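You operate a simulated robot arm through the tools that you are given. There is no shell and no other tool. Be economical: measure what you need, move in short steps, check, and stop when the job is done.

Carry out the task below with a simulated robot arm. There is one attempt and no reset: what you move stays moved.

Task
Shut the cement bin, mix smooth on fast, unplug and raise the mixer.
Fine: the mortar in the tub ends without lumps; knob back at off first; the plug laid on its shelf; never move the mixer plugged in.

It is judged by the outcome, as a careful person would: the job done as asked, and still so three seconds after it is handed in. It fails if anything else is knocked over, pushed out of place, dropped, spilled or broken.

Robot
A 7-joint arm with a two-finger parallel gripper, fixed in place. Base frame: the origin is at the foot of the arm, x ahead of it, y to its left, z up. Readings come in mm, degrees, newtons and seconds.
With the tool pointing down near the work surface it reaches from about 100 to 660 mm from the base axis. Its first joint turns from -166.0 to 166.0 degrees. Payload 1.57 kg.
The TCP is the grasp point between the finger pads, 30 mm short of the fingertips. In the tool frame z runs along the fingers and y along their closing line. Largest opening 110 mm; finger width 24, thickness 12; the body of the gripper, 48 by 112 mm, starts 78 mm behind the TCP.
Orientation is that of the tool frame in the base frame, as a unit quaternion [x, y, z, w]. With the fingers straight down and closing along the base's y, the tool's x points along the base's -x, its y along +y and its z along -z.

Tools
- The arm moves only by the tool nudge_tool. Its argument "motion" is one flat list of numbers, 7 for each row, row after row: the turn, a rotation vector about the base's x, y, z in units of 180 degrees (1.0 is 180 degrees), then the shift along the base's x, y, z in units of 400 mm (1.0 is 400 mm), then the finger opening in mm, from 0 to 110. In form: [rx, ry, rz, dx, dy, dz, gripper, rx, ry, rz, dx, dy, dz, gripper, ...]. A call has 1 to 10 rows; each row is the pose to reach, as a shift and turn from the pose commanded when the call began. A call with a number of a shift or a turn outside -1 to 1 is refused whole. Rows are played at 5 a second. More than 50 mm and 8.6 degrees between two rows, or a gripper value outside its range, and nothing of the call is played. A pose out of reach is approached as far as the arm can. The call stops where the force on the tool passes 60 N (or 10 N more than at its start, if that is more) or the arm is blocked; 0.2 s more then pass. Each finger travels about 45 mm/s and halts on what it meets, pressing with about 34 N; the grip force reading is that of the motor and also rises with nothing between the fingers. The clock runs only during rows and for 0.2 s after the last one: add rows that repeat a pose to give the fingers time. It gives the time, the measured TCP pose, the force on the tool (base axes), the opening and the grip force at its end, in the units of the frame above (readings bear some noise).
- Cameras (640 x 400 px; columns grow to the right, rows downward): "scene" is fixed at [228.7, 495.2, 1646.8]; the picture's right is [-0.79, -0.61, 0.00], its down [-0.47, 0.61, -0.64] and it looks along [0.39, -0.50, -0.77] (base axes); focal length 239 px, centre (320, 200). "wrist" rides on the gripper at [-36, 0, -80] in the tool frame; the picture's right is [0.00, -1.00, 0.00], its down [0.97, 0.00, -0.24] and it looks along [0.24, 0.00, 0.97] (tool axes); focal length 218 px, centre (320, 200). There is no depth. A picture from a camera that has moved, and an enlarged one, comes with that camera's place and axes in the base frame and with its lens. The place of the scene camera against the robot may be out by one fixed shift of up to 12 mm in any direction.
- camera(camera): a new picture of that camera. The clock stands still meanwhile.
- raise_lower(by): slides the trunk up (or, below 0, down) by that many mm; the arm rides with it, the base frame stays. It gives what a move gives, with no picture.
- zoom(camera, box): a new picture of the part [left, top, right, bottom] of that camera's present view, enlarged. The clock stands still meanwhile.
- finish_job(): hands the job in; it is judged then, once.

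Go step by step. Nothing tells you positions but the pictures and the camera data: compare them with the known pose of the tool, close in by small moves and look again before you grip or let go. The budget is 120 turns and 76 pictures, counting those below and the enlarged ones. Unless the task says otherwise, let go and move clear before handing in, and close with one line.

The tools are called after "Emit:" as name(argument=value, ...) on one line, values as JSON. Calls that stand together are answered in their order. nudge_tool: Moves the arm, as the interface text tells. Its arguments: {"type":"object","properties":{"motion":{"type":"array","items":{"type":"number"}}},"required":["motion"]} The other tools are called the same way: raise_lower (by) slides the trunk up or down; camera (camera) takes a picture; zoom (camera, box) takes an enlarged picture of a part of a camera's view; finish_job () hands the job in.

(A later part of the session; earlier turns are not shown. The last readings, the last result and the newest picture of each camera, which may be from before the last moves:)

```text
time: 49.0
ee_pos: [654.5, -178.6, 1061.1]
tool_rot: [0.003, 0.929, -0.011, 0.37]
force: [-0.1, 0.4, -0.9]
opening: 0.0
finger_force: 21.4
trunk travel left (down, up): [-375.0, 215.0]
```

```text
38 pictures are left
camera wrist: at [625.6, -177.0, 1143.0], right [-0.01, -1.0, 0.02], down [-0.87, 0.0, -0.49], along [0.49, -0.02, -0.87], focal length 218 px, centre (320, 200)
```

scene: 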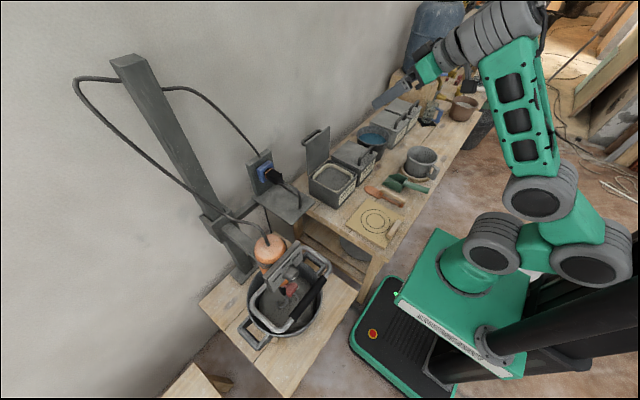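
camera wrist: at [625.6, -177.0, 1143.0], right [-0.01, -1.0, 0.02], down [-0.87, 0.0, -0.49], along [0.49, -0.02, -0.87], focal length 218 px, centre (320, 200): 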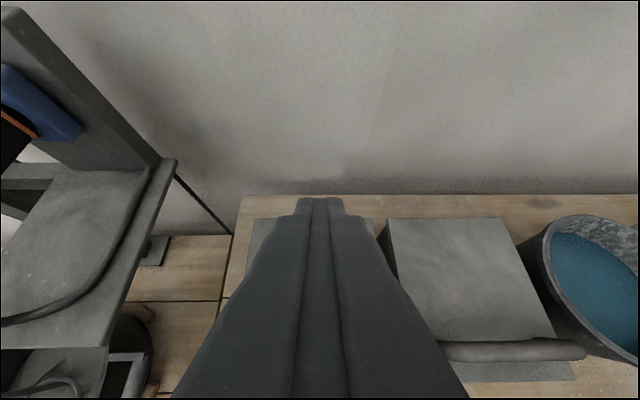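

Emit:
raise_lower(by=-150)

Emit:
raise_lower(by=-30)

Emit:
zoom(camera="scene", box=[290, 120, 370, 220])

```text
time: 50.8
ee_pos: [656.1, -178.1, 910.4]
tool_rot: [0.003, 0.929, -0.011, 0.371]
force: [-1.1, 0.7, -0.1]
opening: 0.1
finger_force: 20.5
trunk travel left (down, up): [-225.0, 365.0]
```

```text
time: 51.5
ee_pos: [654.0, -178.8, 896.9]
tool_rot: [0.002, 0.923, -0.016, 0.384]
force: [-2.8, 1.0, 52.6]
opening: 0.0
finger_force: 20.8
trunk travel left (down, up): [-195.0, 395.0]
```

```text
4.00 times, centred on (330, 170) of scene
camera zoom: at [228.7, 495.2, 1646.8], right [-0.79, -0.61, 0.0], down [-0.47, 0.61, -0.64], along [0.39, -0.5, -0.77], focal length 957 px, centre (280, 320)
```

zoom: 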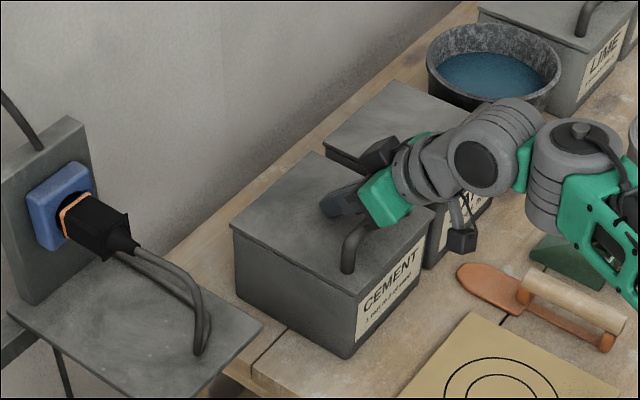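

The cement bin is shut flush. Now I'll lift off and travel back and left, toward the mixer, staying high.

Emit:
raise_lower(by=150)

Emit:
nudge_tool(motion=[0, 0, 0, -0.1, 0.02, 0.05, 0, 0, 0, 0, -0.2, 0.04, 0.1, 0, 0, 0, 0, -0.3, 0.06, 0.15, 0, 0, 0, 0, -0.4, 0.1, 0.2, 0, 0, 0, 0, -0.47, 0.18, 0.25, 0, 0, 0, 0, -0.5, 0.28, 0.28, 0, 0, 0, 0, -0.52, 0.39, 0.3, 0, 0, 0, 0, -0.55, 0.5, 0.3, 0, 0, 0, 0, -0.57, 0.61, 0.3, 0, 0, 0, 0, -0.57, 0.72, 0.3, 0])

Emit:
camera(camera="scene")

```text
time: 53.2
ee_pos: [655.4, -180.0, 1030.7]
tool_rot: [0.003, 0.929, -0.012, 0.371]
force: [0.2, 0.2, -0.4]
opening: 0.0
finger_force: 21.2
trunk travel left (down, up): [-345.0, 245.0]
```

```text
time: 55.5
ee_pos: [426.9, 108.1, 1153.1]
tool_rot: [0.003, 0.928, -0.01, 0.372]
force: [-0.7, -0.5, 0.6]
opening: 0.2
finger_force: 21.0
trunk travel left (down, up): [-345.0, 245.0]
```

```text
36 pictures are left
```

scene: 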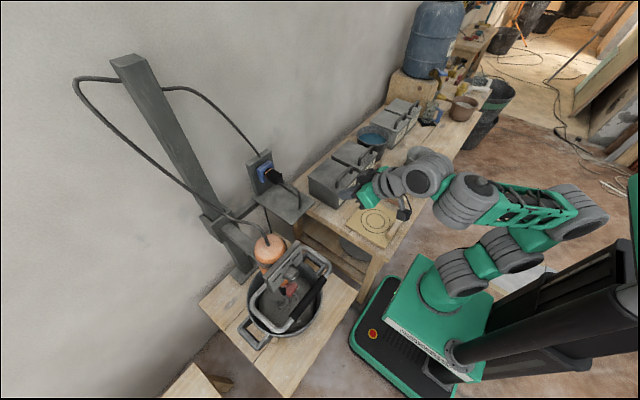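

Everything tracks well now. I'll continue left until I'm in front of and above the knob.

Emit:
nudge_tool(motion=[0, 0, 0, -0.02, 0.1, 0, 30, 0, 0, 0, -0.04, 0.2, 0, 60, 0, 0, 0, -0.06, 0.3, 0, 80, 0, 0, 0, -0.08, 0.4, 0, 80, 0, 0, 0, -0.1, 0.5, 0, 80, 0, 0, 0, -0.1, 0.56, 0, 80, 0, 0, 0, -0.1, 0.56, 0, 80])

Emit:
zoom(camera="wrist", box=[170, 100, 470, 300])

```text
time: 57.0
ee_pos: [385.6, 323.0, 1138.3]
tool_rot: [0.003, 0.929, -0.01, 0.371]
force: [0.1, -0.4, -0.7]
opening: 80.1
finger_force: 0.1
out of reach, approached as far as the arm can: row 5, 6, 7
trunk travel left (down, up): [-345.0, 245.0]
```

```text
2.00 times, centred on (320, 200) of wrist
camera zoom: at [356.1, 324.5, 1219.4], right [-0.01, -1.0, 0.02], down [-0.87, 0.0, -0.49], along [0.49, -0.02, -0.87], focal length 436 px, centre (320, 200)
```

zoom: 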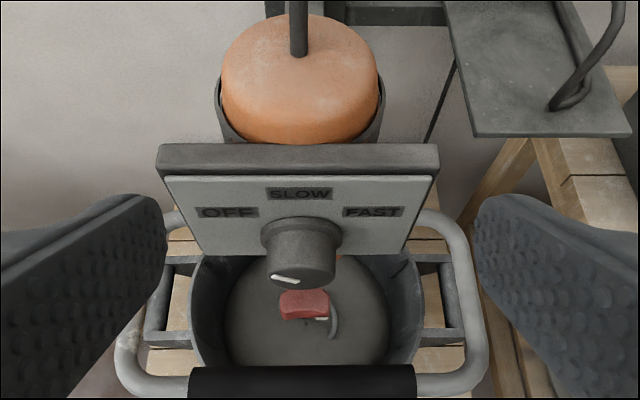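

The panel is readable: OFF at left (~57°), SLOW on top, FAST at right, and the knob points to OFF; knob axis ≈ y 331, z 975, x 440–469. I'll lower the trunk and lean the tool 30° left, ready to turn clockwise in two bites.

Emit:
raise_lower(by=-105)

Emit:
nudge_tool(motion=[-0.04, 0, 0, -0.02, 0.03, 0, 80, -0.08, 0, 0, -0.02, 0.06, 0, 80, -0.12, 0, 0, -0.01, 0.09, 0, 80, -0.1667, 0, 0, 0, 0.1, 0, 80, -0.1667, 0, 0, 0, 0.1, 0, 80])

Emit:
camera(camera="wrist")

```text
time: 58.4
ee_pos: [385.7, 323.1, 1031.7]
tool_rot: [0.003, 0.929, -0.012, 0.371]
force: [0.1, 0.0, 0.9]
opening: 79.8
finger_force: 0.1
trunk travel left (down, up): [-240.0, 350.0]
```

```text
time: 59.2
ee_pos: [381.0, 296.2, 937.9]
tool_rot: [-0.038, 0.915, -0.117, 0.383]
force: [-16.1, -7.3, 24.0]
opening: 69.2
finger_force: 0.1
out of reach, approached as far as the arm can: row 1, 2, 3, 4
trunk travel left (down, up): [-240.0, 350.0]
stopped in row 4: the force on the tool passed its limit (the readings are from after the stop); the commanded pose is now the measured one
```

```text
34 pictures are left
camera wrist: at [348.4, 317.5, 1016.6], right [-0.02, -0.97, 0.24], down [-0.85, -0.11, -0.51], along [0.52, -0.22, -0.83], focal length 218 px, centre (320, 200)
```

wrist: 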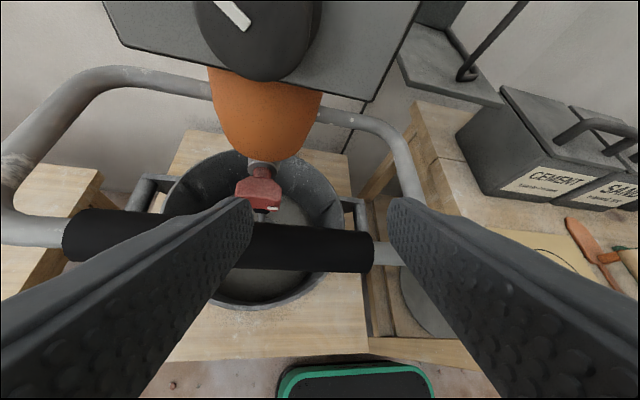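

The arm can't lean left and dipped onto the handle again; I'll lift away immediately and use right-leaning grips instead, testing reach in free air first.

Emit:
raise_lower(by=200)

Emit:
nudge_tool(motion=[0.04, 0, 0, 0, 0.02, 0, 80, 0.08, 0, 0, 0, 0.04, 0, 80, 0.12, 0, 0, 0.02, 0.05, 0, 80, 0.16, 0, 0, 0.04, 0.06, 0, 80, 0.2, 0, 0, 0.06, 0.07, 0, 80, 0.2, 0, 0, 0.06, 0.07, 0, 80])

Emit:
zoom(camera="scene", box=[200, 180, 400, 340])

```text
time: 61.4
ee_pos: [383.6, 298.7, 1133.9]
tool_rot: [-0.041, 0.916, -0.121, 0.381]
force: [-0.2, 0.9, 1.2]
opening: 79.8
finger_force: 0.0
trunk travel left (down, up): [-440.0, 150.0]
```

```text
time: 62.8
ee_pos: [406.5, 325.9, 1133.1]
tool_rot: [0.079, 0.908, 0.168, 0.375]
force: [-0.4, 0.5, -0.3]
opening: 80.1
finger_force: 0.1
trunk travel left (down, up): [-440.0, 150.0]
```

```text
2.50 times, centred on (300, 260) of scene
camera zoom: at [228.7, 495.2, 1646.8], right [-0.79, -0.61, 0.0], down [-0.47, 0.61, -0.64], along [0.39, -0.5, -0.77], focal length 598 px, centre (370, 50)
```

zoom: 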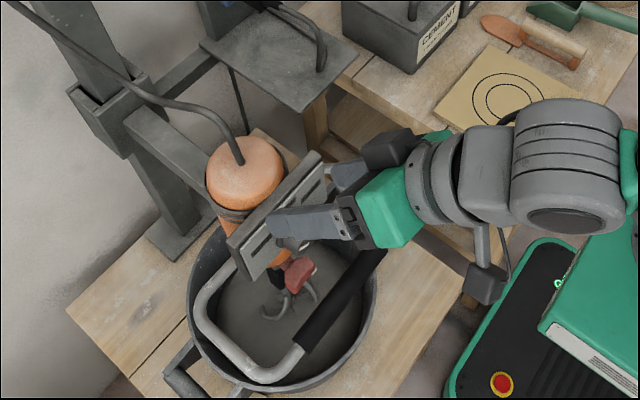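

Lean of +20° works with the shoulder higher. I'll rehearse a full +60° roll about x here in the air before gripping.

Emit:
nudge_tool(motion=[0.045, 0, 0, 0, 0, 0, 80, 0.09, 0, 0, 0, 0, 0, 80, 0.135, 0, 0, 0, 0, 0, 80, 0.18, 0, 0, 0, 0, 0, 80, 0.225, 0, 0, 0, 0, 0, 80, 0.27, 0, 0, 0, 0, 0, 80, 0.315, 0, 0, 0, 0, 0, 80, 0.335, 0, 0, 0, 0, 0, 80, 0.335, 0, 0, 0, 0, 0, 80])

Emit:
nudge_tool(motion=[-0.045, 0, 0, 0, 0, 0, 80, -0.09, 0, 0, 0, 0, 0, 80, -0.135, 0, 0, 0, 0, 0, 80, -0.18, 0, 0, 0, 0, 0, 80, -0.225, 0, 0, 0, 0, 0, 80, -0.27, 0, 0, 0, 0, 0, 80, -0.315, 0, 0, 0, 0, 0, 80, -0.36, 0, 0, 0, 0, 0, 80, -0.4, 0, 0, 0, 0, 0, 80, -0.4, 0, 0, 0, 0, 0, 80])

```text
time: 64.8
ee_pos: [406.6, 326.7, 1132.8]
tool_rot: [0.257, 0.7, 0.602, 0.284]
force: [-0.8, -0.4, -0.3]
opening: 79.9
finger_force: 0.1
trunk travel left (down, up): [-440.0, 150.0]
```

```text
time: 67.0
ee_pos: [406.4, 326.6, 1134.7]
tool_rot: [0.041, 0.921, 0.073, 0.381]
force: [-0.3, -0.1, -0.4]
opening: 80.0
finger_force: 0.1
trunk travel left (down, up): [-440.0, 150.0]
```

The rehearsal worked from +9° to +80° lean. Now I'll lower to the approach point on the tool axis in front of the knob and look.

Emit:
nudge_tool(motion=[0, 0, 0, -0.02, 0.005, 0, 80, 0, 0, 0, -0.04, 0.01, 0, 80, 0, 0, 0, -0.04, 0.01, 0, 80])

Emit:
raise_lower(by=-97)

Emit:
camera(camera="wrist")

```text
time: 67.8
ee_pos: [390.4, 330.0, 1133.2]
tool_rot: [0.042, 0.92, 0.073, 0.382]
force: [0.2, -0.6, 0.1]
opening: 80.0
finger_force: 0.0
trunk travel left (down, up): [-440.0, 150.0]
```

```text
time: 69.1
ee_pos: [391.7, 329.1, 1037.0]
tool_rot: [0.04, 0.921, 0.075, 0.381]
force: [0.2, -0.5, 0.3]
opening: 80.2
finger_force: 0.0
trunk travel left (down, up): [-343.0, 247.0]
```

```text
32 pictures are left
camera wrist: at [359.1, 317.0, 1117.5], right [-0.02, -0.99, -0.17], down [-0.86, 0.1, -0.51], along [0.52, 0.13, -0.85], focal length 218 px, centre (320, 200)
```

wrist: 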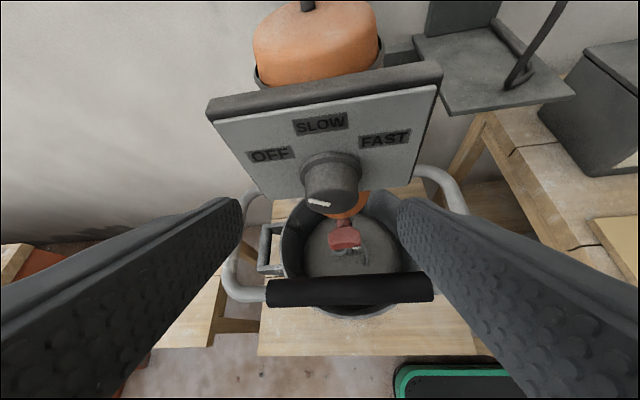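

Knob refines to about (447, 328, 990). I'll advance 30 mm and check alignment again before gripping.

Emit:
nudge_tool(motion=[0, 0, 0, 0.025, -0.002, -0.025, 80, 0, 0, 0, 0.05, -0.005, -0.05, 80, 0, 0, 0, 0.05, -0.005, -0.05, 80])

Emit:
camera(camera="wrist")

```text
time: 69.9
ee_pos: [410.2, 328.6, 1017.1]
tool_rot: [0.04, 0.921, 0.073, 0.381]
force: [0.1, -0.5, -0.5]
opening: 80.2
finger_force: 0.0
trunk travel left (down, up): [-343.0, 247.0]
```

```text
31 pictures are left
camera wrist: at [378.3, 316.0, 1096.8], right [-0.02, -0.99, -0.17], down [-0.86, 0.1, -0.51], along [0.52, 0.13, -0.85], focal length 218 px, centre (320, 200)
```

wrist: 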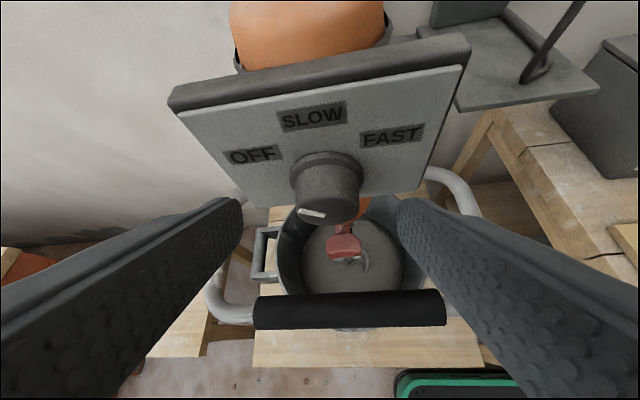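

Alignment is close; I'll move the last ~20 mm and close on the knob.

Emit:
nudge_tool(motion=[0, 0, 0, 0.02, -0.005, -0.02, 80, 0, 0, 0, 0.042, -0.01, -0.037, 80, 0, 0, 0, 0.042, -0.01, -0.037, 60, 0, 0, 0, 0.042, -0.01, -0.037, 50, 0, 0, 0, 0.042, -0.01, -0.037, 50])

Emit:
camera(camera="wrist")

Emit:
zoom(camera="scene", box=[250, 225, 330, 325])

```text
time: 71.1
ee_pos: [427.3, 324.5, 1001.1]
tool_rot: [0.041, 0.921, 0.074, 0.381]
force: [-0.2, -0.5, 0.1]
opening: 50.1
finger_force: 0.0
trunk travel left (down, up): [-343.0, 247.0]
```

```text
30 pictures are left
camera wrist: at [395.7, 311.7, 1081.5], right [-0.02, -0.99, -0.17], down [-0.86, 0.1, -0.51], along [0.52, 0.13, -0.85], focal length 218 px, centre (320, 200)
```

wrist: 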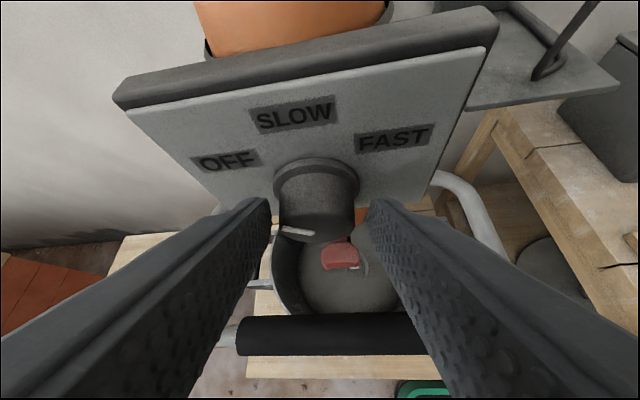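

```text
4.00 times, centred on (290, 275) of scene
camera zoom: at [228.7, 495.2, 1646.8], right [-0.79, -0.61, 0.0], down [-0.47, 0.61, -0.64], along [0.39, -0.5, -0.77], focal length 957 px, centre (440, -100)
```

zoom: 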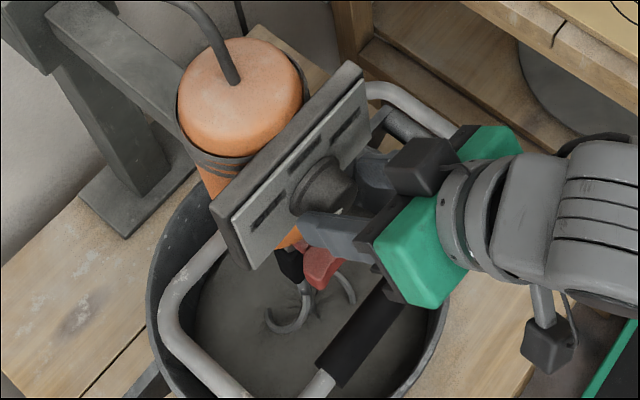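

The knob now resolves to x 437–469, y 328, z 985. A last small shift, then close.

Emit:
nudge_tool(motion=[0, 0, 0, 0.012, 0.003, -0.006, 52, 0, 0, 0, 0.022, 0.005, -0.012, 52, 0, 0, 0, 0.022, 0.005, -0.012, 40, 0, 0, 0, 0.022, 0.005, -0.012, 25, 0, 0, 0, 0.022, 0.005, -0.012, 25])

Emit:
zoom(camera="wrist", box=[220, 100, 420, 260])

```text
time: 72.3
ee_pos: [437.5, 326.1, 997.0]
tool_rot: [0.041, 0.92, 0.075, 0.382]
force: [0.6, 1.7, 2.1]
opening: 47.6
finger_force: 38.2
trunk travel left (down, up): [-343.0, 247.0]
```

```text
2.50 times, centred on (320, 180) of wrist
camera zoom: at [404.7, 314.2, 1077.4], right [-0.02, -0.99, -0.17], down [-0.86, 0.1, -0.51], along [0.52, 0.13, -0.84], focal length 546 px, centre (320, 250)
```

zoom: 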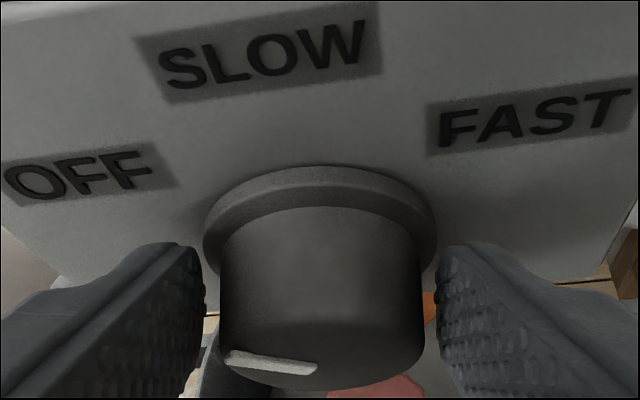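

I have the knob (47.6 mm). I'll turn 24° clockwise first and check forces and the marker.

Emit:
nudge_tool(motion=[0.0444, 0, 0, 0, -0.0041, -0.001, 25, 0.0889, 0, 0, 0, -0.0081, -0.0025, 25, 0.1333, 0, 0, 0, -0.0118, -0.0045, 25, 0.1333, 0, 0, 0, -0.0118, -0.0045, 25])

Emit:
zoom(camera="wrist", box=[220, 100, 420, 260])

```text
time: 73.3
ee_pos: [434.3, 321.0, 995.0]
tool_rot: [0.119, 0.885, 0.264, 0.365]
force: [-9.5, -8.9, 2.8]
opening: 45.4
finger_force: 11.3
trunk travel left (down, up): [-343.0, 247.0]
```

```text
2.50 times, centred on (320, 180) of wrist
camera zoom: at [403.2, 275.4, 1062.9], right [-0.02, -0.83, -0.55], down [-0.86, 0.3, -0.42], along [0.52, 0.47, -0.72], focal length 546 px, centre (320, 250)
```

zoom: 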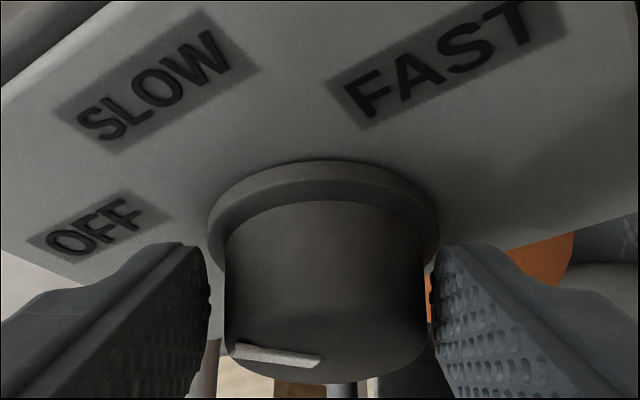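

The marker stays fixed relative to the fingers, so the knob is turning. I'll continue to SLOW.

Emit:
nudge_tool(motion=[0.0444, 0, 0, -0.004, -0.0034, -0.0026, 25, 0.0889, 0, 0, -0.006, -0.0064, -0.0055, 25, 0.1333, 0, 0, -0.006, -0.0089, -0.0089, 25, 0.1778, 0, 0, -0.006, -0.0111, -0.0127, 25, 0.2, 0, 0, -0.006, -0.012, -0.014, 25, 0.2, 0, 0, -0.006, -0.012, -0.014, 25])

Emit:
zoom(camera="wrist", box=[200, 80, 440, 280])

```text
time: 74.7
ee_pos: [432.5, 317.1, 991.4]
tool_rot: [0.226, 0.76, 0.525, 0.309]
force: [-4.4, -9.9, -4.4]
opening: 41.2
finger_force: 36.2
trunk travel left (down, up): [-343.0, 247.0]
```

```text
2.00 times, centred on (320, 180) of wrist
camera zoom: at [401.2, 239.4, 1018.6], right [-0.02, -0.35, -0.94], down [-0.86, 0.49, -0.16], along [0.52, 0.8, -0.31], focal length 436 px, centre (320, 240)
```

zoom: 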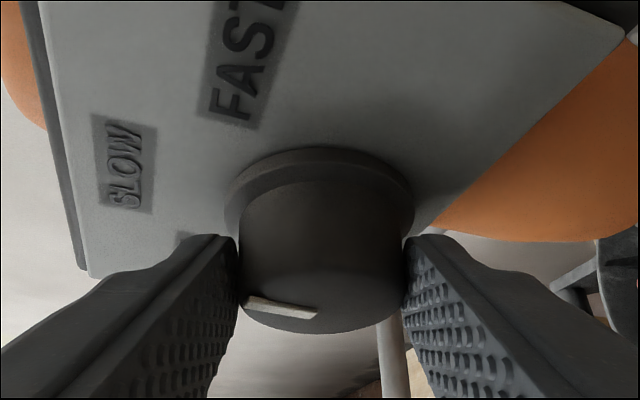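

The knob has turned ~60° to SLOW with the marker fixed in the grip. I'll release, back off, swing back and regrip for the second bite.

Emit:
nudge_tool(motion=[0, 0, 0, 0, 0, 0, 65, 0, 0, 0, 0, 0, 0, 80, 0, 0, 0, -0.035, -0.033, 0.013, 80, 0, 0, 0, -0.07, -0.066, 0.026, 80, -0.046, 0, 0, -0.068, -0.05, 0.036, 80, -0.092, 0, 0, -0.066, -0.035, 0.048, 80, -0.138, 0, 0, -0.064, -0.02, 0.06, 80, -0.184, 0, 0, -0.062, -0.005, 0.07, 80, -0.23, 0, 0, -0.06, 0.005, 0.08, 80, -0.276, 0, 0, -0.058, 0.012, 0.085, 80])

Emit:
nudge_tool(motion=[-0.03, 0, 0, 0, 0, 0, 80, -0.0573, 0, 0, 0, 0, 0, 80, -0.0573, 0, 0, 0, 0, 0, 80])

Emit:
camera(camera="wrist")

```text
time: 76.9
ee_pos: [412.0, 320.1, 1024.1]
tool_rot: [0.074, 0.911, 0.155, 0.375]
force: [-0.3, -0.2, -0.2]
opening: 79.8
finger_force: 0.2
trunk travel left (down, up): [-343.0, 247.0]
```

```text
time: 77.7
ee_pos: [409.6, 320.0, 1023.4]
tool_rot: [0.04, 0.921, 0.073, 0.381]
force: [0.8, -0.6, 0.0]
opening: 80.1
finger_force: 0.0
trunk travel left (down, up): [-343.0, 247.0]
```

```text
25 pictures are left
camera wrist: at [379.0, 308.0, 1104.5], right [-0.02, -0.99, -0.17], down [-0.86, 0.1, -0.51], along [0.52, 0.13, -0.85], focal length 218 px, centre (320, 200)
```

wrist: 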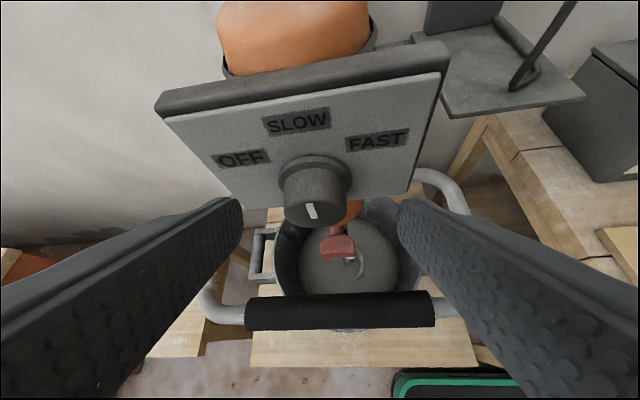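

Knob is exactly at SLOW. Regripping for the second 60°.

Emit:
nudge_tool(motion=[0, 0, 0, 0.022, 0.005, -0.022, 80, 0, 0, 0, 0.044, 0.01, -0.045, 80, 0, 0, 0, 0.064, 0.016, -0.067, 70, 0, 0, 0, 0.064, 0.016, -0.067, 50, 0, 0, 0, 0.064, 0.016, -0.067, 25, 0, 0, 0, 0.064, 0.016, -0.067, 25, 0, 0, 0, 0.064, 0.016, -0.067, 25])

Emit:
nudge_tool(motion=[0.0444, 0, 0, -0.002, -0.0041, -0.001, 25, 0.0889, 0, 0, -0.004, -0.0081, -0.0025, 25, 0.1333, 0, 0, -0.006, -0.0118, -0.0045, 25, 0.1778, 0, 0, -0.006, -0.0152, -0.0071, 25, 0.2222, 0, 0, -0.006, -0.0182, -0.0101, 25, 0.2667, 0, 0, -0.006, -0.0207, -0.0135, 25, 0.3111, 0, 0, -0.006, -0.023, -0.0172, 25, 0.3333, 0, 0, -0.006, -0.0238, -0.0185, 25, 0.3333, 0, 0, -0.006, -0.0238, -0.0185, 25])

Emit:
zoom(camera="wrist", box=[170, 60, 470, 280])

```text
time: 79.3
ee_pos: [437.7, 328.6, 997.9]
tool_rot: [0.04, 0.921, 0.074, 0.381]
force: [3.9, 5.9, 3.2]
opening: 49.2
finger_force: 37.9
trunk travel left (down, up): [-343.0, 247.0]
```

```text
time: 81.3
ee_pos: [432.8, 318.3, 987.7]
tool_rot: [0.226, 0.762, 0.524, 0.308]
force: [0.2, 2.1, -1.2]
opening: 41.2
finger_force: 44.7
trunk travel left (down, up): [-343.0, 247.0]
```

```text
1.82 times, centred on (320, 170) of wrist
camera zoom: at [401.1, 241.9, 1016.6], right [-0.02, -0.35, -0.94], down [-0.86, 0.49, -0.16], along [0.51, 0.8, -0.31], focal length 397 px, centre (320, 254)
```

zoom: 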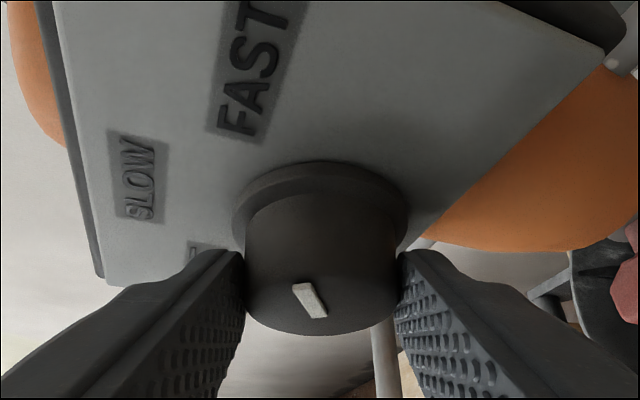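

The marker points about to FAST. I'll release, back off and verify the knob and whether the mixer runs.

Emit:
nudge_tool(motion=[0, 0, 0, 0, 0, 0, 65, 0, 0, 0, 0, 0, 0, 80, 0, 0, 0, -0.035, -0.033, 0.013, 80, 0, 0, 0, -0.07, -0.066, 0.026, 80, -0.046, 0, 0, -0.068, -0.05, 0.036, 80, -0.092, 0, 0, -0.066, -0.035, 0.048, 80, -0.138, 0, 0, -0.064, -0.02, 0.06, 80, -0.184, 0, 0, -0.062, -0.005, 0.07, 80, -0.23, 0, 0, -0.06, 0.005, 0.08, 80, -0.276, 0, 0, -0.058, 0.012, 0.085, 80])

Emit:
zoom(camera="wrist", box=[180, 80, 440, 280])

```text
time: 83.5
ee_pos: [411.4, 322.6, 1023.8]
tool_rot: [0.074, 0.911, 0.154, 0.376]
force: [0.5, 0.1, 1.4]
opening: 79.8
finger_force: 0.0
trunk travel left (down, up): [-343.0, 247.0]
```

```text
2.00 times, centred on (310, 180) of wrist
camera zoom: at [379.0, 296.3, 1101.4], right [-0.02, -0.94, -0.34], down [-0.86, 0.19, -0.48], along [0.52, 0.28, -0.81], focal length 436 px, centre (340, 240)
```

zoom: 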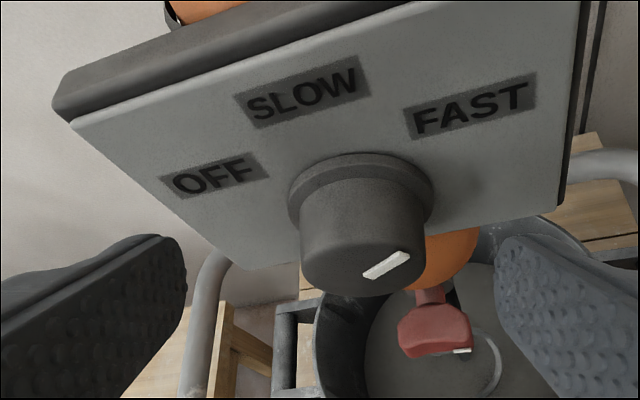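

The knob points to FAST. I'll wait a bit and compare views of paddle and mortar to see whether it's running.

Emit:
zoom(camera="wrist", box=[310, 180, 450, 290])

Emit:
nudge_tool(motion=[0, 0, 0, 0, 0, 0, 80, 0, 0, 0, 0, 0, 0, 80, 0, 0, 0, 0, 0, 0, 80, 0, 0, 0, 0, 0, 0, 80, 0, 0, 0, 0, 0, 0, 80, 0, 0, 0, 0, 0, 0, 80])

Emit:
zoom(camera="wrist", box=[310, 180, 450, 290])

```text
3.64 times, centred on (380, 235) of wrist
camera zoom: at [379.0, 296.3, 1101.4], right [-0.02, -0.94, -0.34], down [-0.86, 0.19, -0.48], along [0.52, 0.28, -0.81], focal length 794 px, centre (102, 73)
```

zoom: 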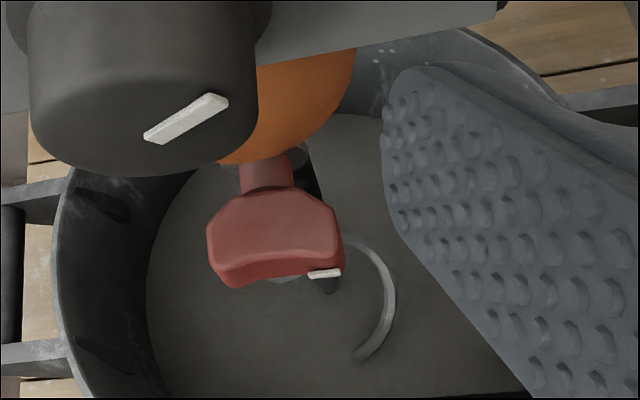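

```text
time: 84.9
ee_pos: [410.9, 323.0, 1025.3]
tool_rot: [0.075, 0.91, 0.155, 0.376]
force: [-1.4, -0.2, 0.8]
opening: 79.8
finger_force: 0.1
trunk travel left (down, up): [-343.0, 247.0]
```

```text
3.64 times, centred on (380, 235) of wrist
camera zoom: at [379.3, 296.2, 1101.3], right [-0.02, -0.94, -0.34], down [-0.86, 0.19, -0.48], along [0.52, 0.28, -0.81], focal length 794 px, centre (102, 73)
```

zoom: 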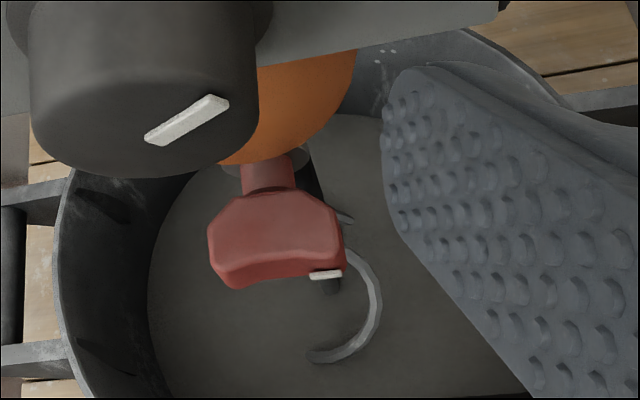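

The paddle is turning, so it's mixing on FAST. I'll hold still to let it mix and then check the mortar.

Emit:
nudge_tool(motion=[0, 0, 0, 0, 0, 0, 80, 0, 0, 0, 0, 0, 0, 80, 0, 0, 0, 0, 0, 0, 80, 0, 0, 0, 0, 0, 0, 80, 0, 0, 0, 0, 0, 0, 80, 0, 0, 0, 0, 0, 0, 80, 0, 0, 0, 0, 0, 0, 80, 0, 0, 0, 0, 0, 0, 80, 0, 0, 0, 0, 0, 0, 80, 0, 0, 0, 0, 0, 0, 80])

Emit:
nudge_tool(motion=[0, 0, 0, 0, 0, 0, 80, 0, 0, 0, 0, 0, 0, 80, 0, 0, 0, 0, 0, 0, 80, 0, 0, 0, 0, 0, 0, 80, 0, 0, 0, 0, 0, 0, 80, 0, 0, 0, 0, 0, 0, 80, 0, 0, 0, 0, 0, 0, 80, 0, 0, 0, 0, 0, 0, 80, 0, 0, 0, 0, 0, 0, 80, 0, 0, 0, 0, 0, 0, 80])

Emit:
nudge_tool(motion=[0, 0, 0, 0, 0, 0, 80, 0, 0, 0, 0, 0, 0, 80, 0, 0, 0, 0, 0, 0, 80, 0, 0, 0, 0, 0, 0, 80, 0, 0, 0, 0, 0, 0, 80, 0, 0, 0, 0, 0, 0, 80, 0, 0, 0, 0, 0, 0, 80, 0, 0, 0, 0, 0, 0, 80, 0, 0, 0, 0, 0, 0, 80, 0, 0, 0, 0, 0, 0, 80])

Emit:
nudge_tool(motion=[0, 0, 0, 0, 0, 0, 80, 0, 0, 0, 0, 0, 0, 80, 0, 0, 0, 0, 0, 0, 80, 0, 0, 0, 0, 0, 0, 80, 0, 0, 0, 0, 0, 0, 80, 0, 0, 0, 0, 0, 0, 80, 0, 0, 0, 0, 0, 0, 80, 0, 0, 0, 0, 0, 0, 80, 0, 0, 0, 0, 0, 0, 80, 0, 0, 0, 0, 0, 0, 80])

Emit:
zoom(camera="scene", box=[240, 230, 340, 340])

```text
time: 87.1
ee_pos: [412.1, 323.0, 1024.6]
tool_rot: [0.074, 0.91, 0.157, 0.376]
force: [-0.1, -0.5, 0.2]
opening: 80.2
finger_force: 0.1
trunk travel left (down, up): [-343.0, 247.0]
```

```text
time: 89.3
ee_pos: [411.0, 323.7, 1024.6]
tool_rot: [0.074, 0.91, 0.156, 0.376]
force: [-0.2, 0.2, -0.2]
opening: 79.9
finger_force: 0.1
trunk travel left (down, up): [-343.0, 247.0]
```

```text
time: 91.5
ee_pos: [411.4, 323.1, 1025.0]
tool_rot: [0.075, 0.91, 0.156, 0.376]
force: [0.1, 0.6, -0.2]
opening: 80.2
finger_force: 0.1
trunk travel left (down, up): [-343.0, 247.0]
```

```text
time: 93.7
ee_pos: [410.9, 324.2, 1024.2]
tool_rot: [0.074, 0.91, 0.156, 0.376]
force: [0.2, 0.5, -0.6]
opening: 80.2
finger_force: 0.1
trunk travel left (down, up): [-343.0, 247.0]
```

```text
3.64 times, centred on (290, 285) of scene
camera zoom: at [228.7, 495.2, 1646.8], right [-0.79, -0.61, 0.0], down [-0.47, 0.61, -0.64], along [0.39, -0.5, -0.77], focal length 870 px, centre (429, -109)
```

zoom: 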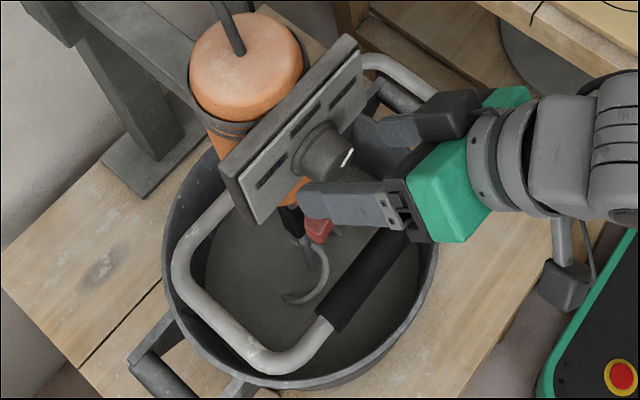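

It looks smooth already; I'll give it more time on FAST to be safe, then check with one more look at the mortar.

Emit:
nudge_tool(motion=[0, 0, 0, 0, 0, 0, 80, 0, 0, 0, 0, 0, 0, 80, 0, 0, 0, 0, 0, 0, 80, 0, 0, 0, 0, 0, 0, 80, 0, 0, 0, 0, 0, 0, 80, 0, 0, 0, 0, 0, 0, 80, 0, 0, 0, 0, 0, 0, 80, 0, 0, 0, 0, 0, 0, 80, 0, 0, 0, 0, 0, 0, 80, 0, 0, 0, 0, 0, 0, 80])

Emit:
nudge_tool(motion=[0, 0, 0, 0, 0, 0, 80, 0, 0, 0, 0, 0, 0, 80, 0, 0, 0, 0, 0, 0, 80, 0, 0, 0, 0, 0, 0, 80, 0, 0, 0, 0, 0, 0, 80, 0, 0, 0, 0, 0, 0, 80, 0, 0, 0, 0, 0, 0, 80, 0, 0, 0, 0, 0, 0, 80, 0, 0, 0, 0, 0, 0, 80, 0, 0, 0, 0, 0, 0, 80])

Emit:
nudge_tool(motion=[0, 0, 0, 0, 0, 0, 80, 0, 0, 0, 0, 0, 0, 80, 0, 0, 0, 0, 0, 0, 80, 0, 0, 0, 0, 0, 0, 80, 0, 0, 0, 0, 0, 0, 80, 0, 0, 0, 0, 0, 0, 80, 0, 0, 0, 0, 0, 0, 80, 0, 0, 0, 0, 0, 0, 80, 0, 0, 0, 0, 0, 0, 80, 0, 0, 0, 0, 0, 0, 80])

Emit:
nudge_tool(motion=[0, 0, 0, 0, 0, 0, 80, 0, 0, 0, 0, 0, 0, 80, 0, 0, 0, 0, 0, 0, 80, 0, 0, 0, 0, 0, 0, 80, 0, 0, 0, 0, 0, 0, 80, 0, 0, 0, 0, 0, 0, 80, 0, 0, 0, 0, 0, 0, 80, 0, 0, 0, 0, 0, 0, 80, 0, 0, 0, 0, 0, 0, 80, 0, 0, 0, 0, 0, 0, 80])

Emit:
nudge_tool(motion=[0, 0, 0, 0, 0, 0, 80, 0, 0, 0, 0, 0, 0, 80, 0, 0, 0, 0, 0, 0, 80, 0, 0, 0, 0, 0, 0, 80, 0, 0, 0, 0, 0, 0, 80, 0, 0, 0, 0, 0, 0, 80, 0, 0, 0, 0, 0, 0, 80, 0, 0, 0, 0, 0, 0, 80, 0, 0, 0, 0, 0, 0, 80, 0, 0, 0, 0, 0, 0, 80])

Emit:
zoom(camera="wrist", box=[240, 150, 460, 320])

```text
time: 95.9
ee_pos: [410.5, 322.7, 1024.6]
tool_rot: [0.075, 0.91, 0.156, 0.376]
force: [-0.2, 0.8, -0.3]
opening: 79.9
finger_force: 0.0
trunk travel left (down, up): [-343.0, 247.0]
```

```text
time: 98.1
ee_pos: [411.0, 324.6, 1025.9]
tool_rot: [0.074, 0.91, 0.156, 0.376]
force: [1.1, 0.1, -0.6]
opening: 80.1
finger_force: 0.0
trunk travel left (down, up): [-343.0, 247.0]
```

```text
time: 100.3
ee_pos: [410.3, 323.1, 1024.5]
tool_rot: [0.074, 0.91, 0.156, 0.376]
force: [-0.6, 0.1, -0.3]
opening: 79.9
finger_force: 0.0
trunk travel left (down, up): [-343.0, 247.0]
```

```text
time: 102.5
ee_pos: [411.0, 323.8, 1023.9]
tool_rot: [0.075, 0.91, 0.156, 0.376]
force: [0.2, 0.2, -1.3]
opening: 80.0
finger_force: 0.0
trunk travel left (down, up): [-343.0, 247.0]
```

```text
time: 104.7
ee_pos: [411.4, 323.4, 1024.6]
tool_rot: [0.075, 0.911, 0.156, 0.375]
force: [-0.2, -0.4, 0.0]
opening: 79.8
finger_force: 0.0
trunk travel left (down, up): [-343.0, 247.0]
```

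```text
2.35 times, centred on (350, 235) of wrist
camera zoom: at [379.3, 296.2, 1101.3], right [-0.02, -0.94, -0.34], down [-0.86, 0.19, -0.48], along [0.52, 0.28, -0.81], focal length 514 px, centre (249, 118)
```

zoom: 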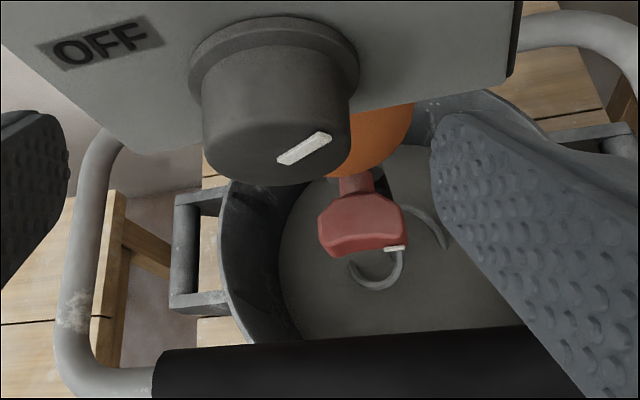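

The mortar is smooth and well mixed. Now back to OFF: swing to the right lean, and approach the knob there.

Emit:
nudge_tool(motion=[0.046, 0, 0, -0.008, -0.015, 0.0, 80, 0.092, 0, 0, -0.014, -0.03, -0.01, 80, 0.138, 0, 0, -0.018, -0.045, -0.02, 80, 0.184, 0, 0, -0.018, -0.06, -0.035, 80, 0.23, 0, 0, -0.016, -0.07, -0.048, 80, 0.2778, 0, 0, -0.016, -0.08, -0.059, 80, 0.2778, 0, 0, 0.01, -0.055, -0.07, 80, 0.2778, 0, 0, 0.035, -0.032, -0.08, 80, 0.2778, 0, 0, 0.054, -0.014, -0.0865, 80, 0.2778, 0, 0, 0.054, -0.014, -0.0865, 80])

Emit:
zoom(camera="wrist", box=[200, 80, 440, 280])

```text
time: 106.9
ee_pos: [434.2, 316.9, 989.8]
tool_rot: [0.227, 0.759, 0.526, 0.309]
force: [-0.2, -0.8, 0.5]
opening: 79.9
finger_force: 0.1
trunk travel left (down, up): [-343.0, 247.0]
```

```text
2.00 times, centred on (320, 180) of wrist
camera zoom: at [402.2, 240.6, 1017.8], right [-0.02, -0.34, -0.94], down [-0.86, 0.49, -0.16], along [0.52, 0.8, -0.3], focal length 436 px, centre (320, 240)
```

zoom: 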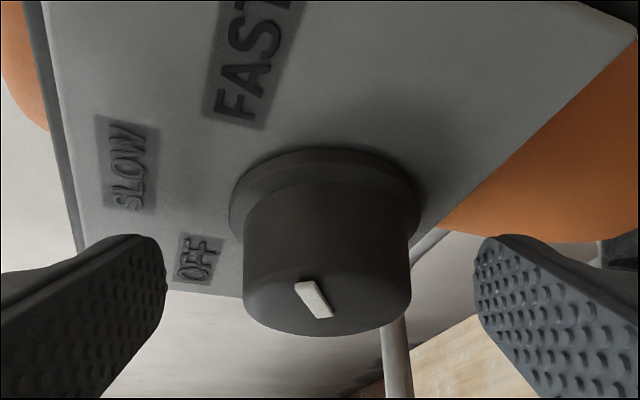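

Well aligned with the knob. I'll close and turn 60° counter-clockwise toward SLOW.

Emit:
nudge_tool(motion=[0, 0, 0, 0, 0, 0, 60, 0, 0, 0, 0, 0, 0, 40, 0, 0, 0, 0, 0, 0, 25, 0, 0, 0, 0, 0, 0, 25, 0, 0, 0, 0, 0, 0, 25])

Emit:
nudge_tool(motion=[-0.0476, 0, 0, 0, 0.0019, 0.0041, 25, -0.0952, 0, 0, 0, 0.0044, 0.0078, 25, -0.1429, 0, 0, 0, 0.0074, 0.0111, 25, -0.1905, 0, 0, 0, 0.0109, 0.0139, 25, -0.2381, 0, 0, 0, 0.0148, 0.0162, 25, -0.2857, 0, 0, 0, 0.0189, 0.0179, 25, -0.3333, 0, 0, 0, 0.0233, 0.0189, 25, -0.3333, 0, 0, 0, 0.0233, 0.0189, 25])

Emit:
zoom(camera="wrist", box=[200, 80, 440, 280])

```text
time: 108.1
ee_pos: [433.8, 317.6, 988.8]
tool_rot: [0.226, 0.76, 0.526, 0.309]
force: [-5.1, -3.5, -3.7]
opening: 42.5
finger_force: 9.7
trunk travel left (down, up): [-343.0, 247.0]
```

```text
time: 109.9
ee_pos: [432.8, 328.6, 997.5]
tool_rot: [0.041, 0.921, 0.077, 0.38]
force: [-3.4, 4.5, 2.1]
opening: 41.2
finger_force: 45.2
trunk travel left (down, up): [-343.0, 247.0]
```

```text
2.00 times, centred on (320, 180) of wrist
camera zoom: at [400.9, 314.6, 1077.6], right [-0.02, -0.99, -0.17], down [-0.86, 0.1, -0.51], along [0.52, 0.14, -0.84], focal length 436 px, centre (320, 240)
```

zoom: 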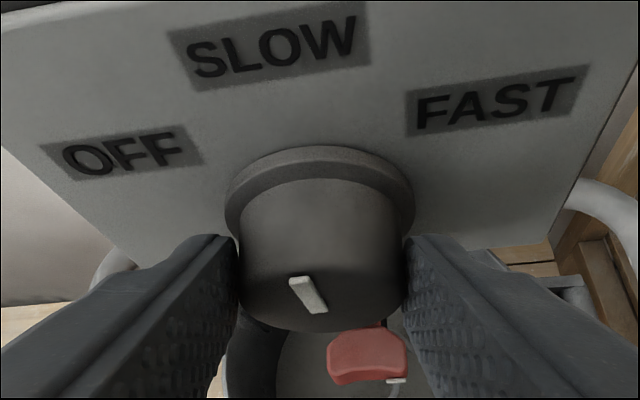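

Knob is back at SLOW. Release and reposition for the second 60° to OFF.

Emit:
nudge_tool(motion=[0, 0, 0, 0, 0, 0, 65, 0, 0, 0, 0, 0, 0, 80, 0, 0, 0, -0.035, -0.005, 0.035, 80, 0, 0, 0, -0.07, -0.011, 0.07, 80, 0.046, 0, 0, -0.072, -0.02, 0.068, 80, 0.092, 0, 0, -0.074, -0.035, 0.06, 80, 0.138, 0, 0, -0.075, -0.05, 0.05, 80, 0.184, 0, 0, -0.075, -0.065, 0.04, 80, 0.23, 0, 0, -0.074, -0.08, 0.03, 80, 0.276, 0, 0, -0.073, -0.09, 0.02, 80])

Emit:
nudge_tool(motion=[0.03, 0, 0, 0, 0, -0.006, 80, 0.0573, 0, 0, 0.002, -0.004, -0.011, 80, 0.0573, 0, 0, 0.03, 0.024, -0.02, 80, 0.0573, 0, 0, 0.055, 0.046, -0.03, 80, 0.0573, 0, 0, 0.073, 0.062, -0.039, 80, 0.0573, 0, 0, 0.073, 0.062, -0.039, 60, 0.0573, 0, 0, 0.073, 0.062, -0.039, 40, 0.0573, 0, 0, 0.073, 0.062, -0.039, 25, 0.0573, 0, 0, 0.073, 0.062, -0.039, 25, 0.0573, 0, 0, 0.073, 0.062, -0.039, 25])

```text
time: 112.1
ee_pos: [404.1, 291.1, 1003.4]
tool_rot: [0.198, 0.802, 0.457, 0.328]
force: [0.2, 0.0, 0.8]
opening: 80.1
finger_force: 0.0
trunk travel left (down, up): [-343.0, 247.0]
```

```text
time: 114.3
ee_pos: [432.2, 315.8, 988.7]
tool_rot: [0.227, 0.759, 0.526, 0.309]
force: [0.4, -0.2, -1.4]
opening: 41.0
finger_force: 36.8
trunk travel left (down, up): [-343.0, 247.0]
```

Emit:
nudge_tool(motion=[-0.0476, 0, 0, 0, 0.0019, 0.0041, 25, -0.0952, 0, 0, 0, 0.0044, 0.0078, 25, -0.1429, 0, 0, 0, 0.0074, 0.0111, 25, -0.1905, 0, 0, 0, 0.0109, 0.0139, 25, -0.2381, 0, 0, 0, 0.0148, 0.0162, 25, -0.2857, 0, 0, 0, 0.0189, 0.0179, 25, -0.3333, 0, 0, 0, 0.0233, 0.0189, 25, -0.3333, 0, 0, 0, 0.0233, 0.0189, 25])

Emit:
nudge_tool(motion=[0, 0, 0, 0, 0, 0, 65, 0, 0, 0, 0, 0, 0, 80, 0, 0, 0, -0.035, -0.005, 0.035, 80, 0, 0, 0, -0.07, -0.011, 0.07, 80, 0, 0, 0, -0.07, -0.011, 0.07, 80])

Emit:
zoom(camera="wrist", box=[180, 60, 460, 300])

```text
time: 116.1
ee_pos: [431.6, 325.4, 998.7]
tool_rot: [0.039, 0.921, 0.077, 0.381]
force: [2.9, 18.7, 5.5]
opening: 40.3
finger_force: 45.6
trunk travel left (down, up): [-343.0, 247.0]
```

```text
time: 117.3
ee_pos: [404.5, 318.0, 1024.7]
tool_rot: [0.042, 0.92, 0.076, 0.381]
force: [-0.4, 0.8, 0.3]
opening: 80.1
finger_force: 0.1
trunk travel left (down, up): [-343.0, 247.0]
```

```text
1.67 times, centred on (320, 180) of wrist
camera zoom: at [372.9, 305.6, 1105.0], right [-0.02, -0.98, -0.17], down [-0.86, 0.11, -0.51], along [0.52, 0.14, -0.84], focal length 364 px, centre (320, 233)
```

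zoom: 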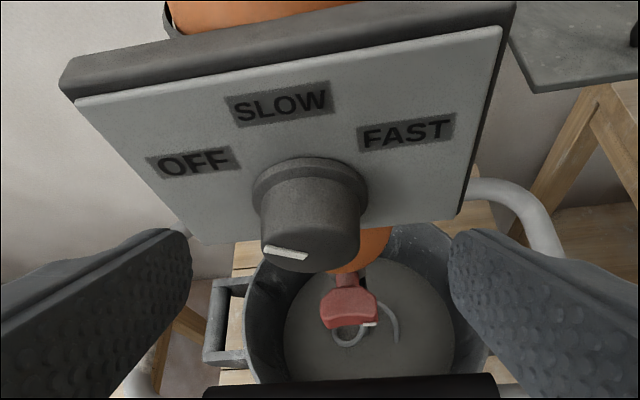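

Knob is at OFF again. Next the plug, which I place around x 718–777, y 88, z 1018; I'll travel over high and look.

Emit:
nudge_tool(motion=[0, 0, 0, -0.04, -0.03, 0.08, 80, 0, 0, 0, -0.04, -0.1, 0.16, 80, 0, 0, 0, -0.02, -0.2, 0.22, 80, -0.02, 0, 0, 0, -0.31, 0.25, 80, -0.04, 0, 0, 0.03, -0.42, 0.25, 80, -0.05, 0, 0, 0.1, -0.5, 0.25, 80, -0.05, 0, 0, 0.2, -0.55, 0.25, 80, -0.05, 0, 0, 0.31, -0.575, 0.25, 80, -0.05, 0, 0, 0.42, -0.575, 0.25, 80, -0.05, 0, 0, 0.53, -0.575, 0.25, 80])

Emit:
camera(camera="wrist")

```text
time: 119.5
ee_pos: [618.8, 87.4, 1124.8]
tool_rot: [0.012, 0.924, 0.004, 0.382]
force: [0.1, 0.1, -0.3]
opening: 79.8
finger_force: 0.1
trunk travel left (down, up): [-343.0, 247.0]
```

```text
15 pictures are left
camera wrist: at [587.5, 87.3, 1205.2], right [-0.02, -1.0, -0.02], down [-0.86, 0.02, -0.52], along [0.52, 0.0, -0.86], focal length 218 px, centre (320, 200)
```

wrist: 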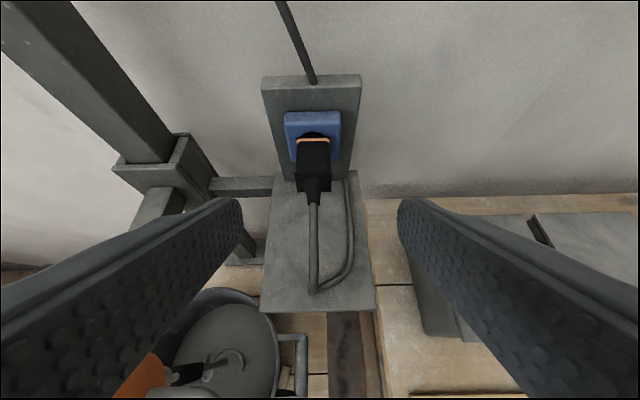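

Clear view: plug at x≈711–774, y≈93, top z≈1025; shelf at z≈895, x 610–830, y 21–165. I'll lower and approach along the 45° tool axis.

Emit:
raise_lower(by=-50)

Emit:
nudge_tool(motion=[0, 0, 0, 0.07, 0.005, 0, 80, 0, 0, 0, 0.14, 0.01, -0.01, 80, 0, 0, 0, 0.2, 0.015, -0.04, 80, 0, 0, 0, 0.2, 0.015, -0.04, 65])

Emit:
camera(camera="wrist")

```text
time: 120.4
ee_pos: [619.2, 88.3, 1073.9]
tool_rot: [0.012, 0.924, 0.004, 0.383]
force: [0.2, -0.2, -0.9]
opening: 79.9
finger_force: 0.0
trunk travel left (down, up): [-293.0, 297.0]
```

```text
time: 121.4
ee_pos: [699.6, 94.9, 1057.7]
tool_rot: [0.011, 0.924, 0.005, 0.383]
force: [0.5, 0.1, 0.6]
opening: 65.0
finger_force: 0.0
trunk travel left (down, up): [-293.0, 297.0]
```

```text
14 pictures are left
camera wrist: at [667.5, 94.1, 1138.8], right [-0.02, -1.0, -0.02], down [-0.86, 0.02, -0.52], along [0.52, 0.0, -0.86], focal length 218 px, centre (320, 200)
```

wrist: 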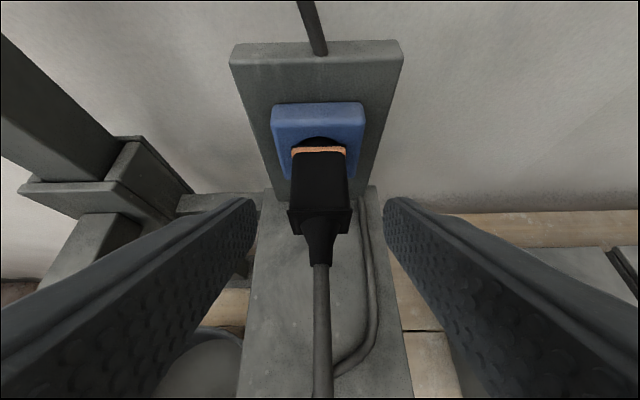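

Plug is centred between the fingers. Moving in and closing on its body.

Emit:
nudge_tool(motion=[0, 0, 0, 0.03, 0, -0.028, 65, 0, 0, 0, 0.06, 0, -0.056, 65, 0, 0, 0, 0.0885, 0, -0.082, 65, 0, 0, 0, 0.0885, 0, -0.082, 45, 0, 0, 0, 0.0885, 0, -0.082, 25, 0, 0, 0, 0.0885, 0, -0.082, 15, 0, 0, 0, 0.0885, 0, -0.082, 15])

Emit:
camera(camera="wrist")

```text
time: 123.0
ee_pos: [735.2, 94.3, 1025.0]
tool_rot: [0.01, 0.924, 0.005, 0.383]
force: [2.4, 0.7, 0.4]
opening: 37.8
finger_force: 33.8
trunk travel left (down, up): [-293.0, 297.0]
```

```text
13 pictures are left
camera wrist: at [703.8, 94.2, 1106.7], right [-0.02, -1.0, -0.02], down [-0.86, 0.02, -0.52], along [0.52, 0.0, -0.86], focal length 218 px, centre (320, 200)
```

wrist: 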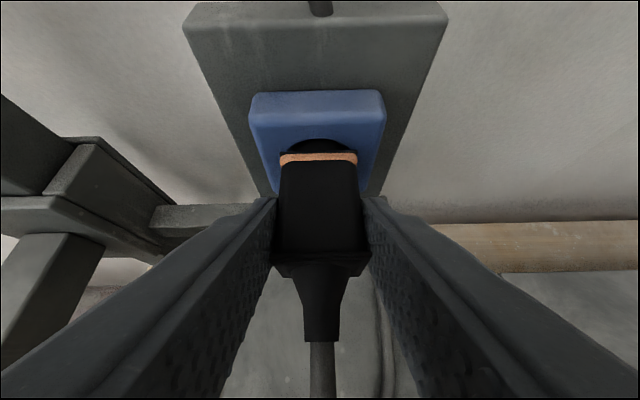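

I have the plug (37.8 mm). Now pull it straight out toward −x in small steps.

Emit:
nudge_tool(motion=[0, 0, 0, -0.0125, 0, 0, 10, 0, 0, 0, -0.025, 0, 0, 10, 0, 0, 0, -0.0375, 0, 0, 10, 0, 0, 0, -0.05, 0, 0, 10, 0, 0, 0, -0.0625, 0, 0, 10, 0, 0, 0, -0.075, 0, 0, 10])

Emit:
camera(camera="wrist")

```text
time: 124.4
ee_pos: [704.0, 94.2, 1024.3]
tool_rot: [0.012, 0.924, 0.004, 0.383]
force: [-0.1, -0.1, 0.9]
opening: 37.7
finger_force: 34.3
trunk travel left (down, up): [-293.0, 297.0]
```

```text
12 pictures are left
camera wrist: at [672.8, 93.4, 1106.6], right [-0.02, -1.0, -0.02], down [-0.86, 0.02, -0.52], along [0.52, 0.0, -0.86], focal length 218 px, centre (320, 200)
```

wrist: 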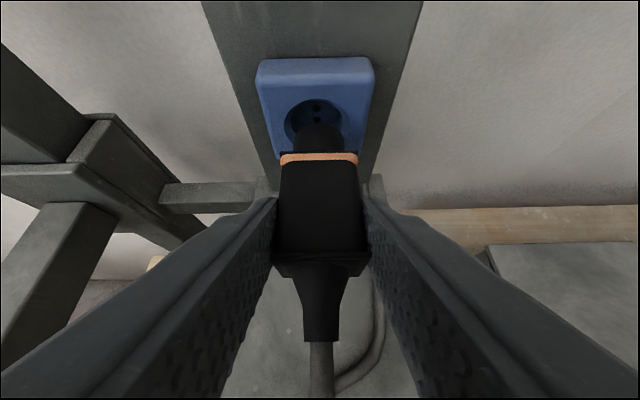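

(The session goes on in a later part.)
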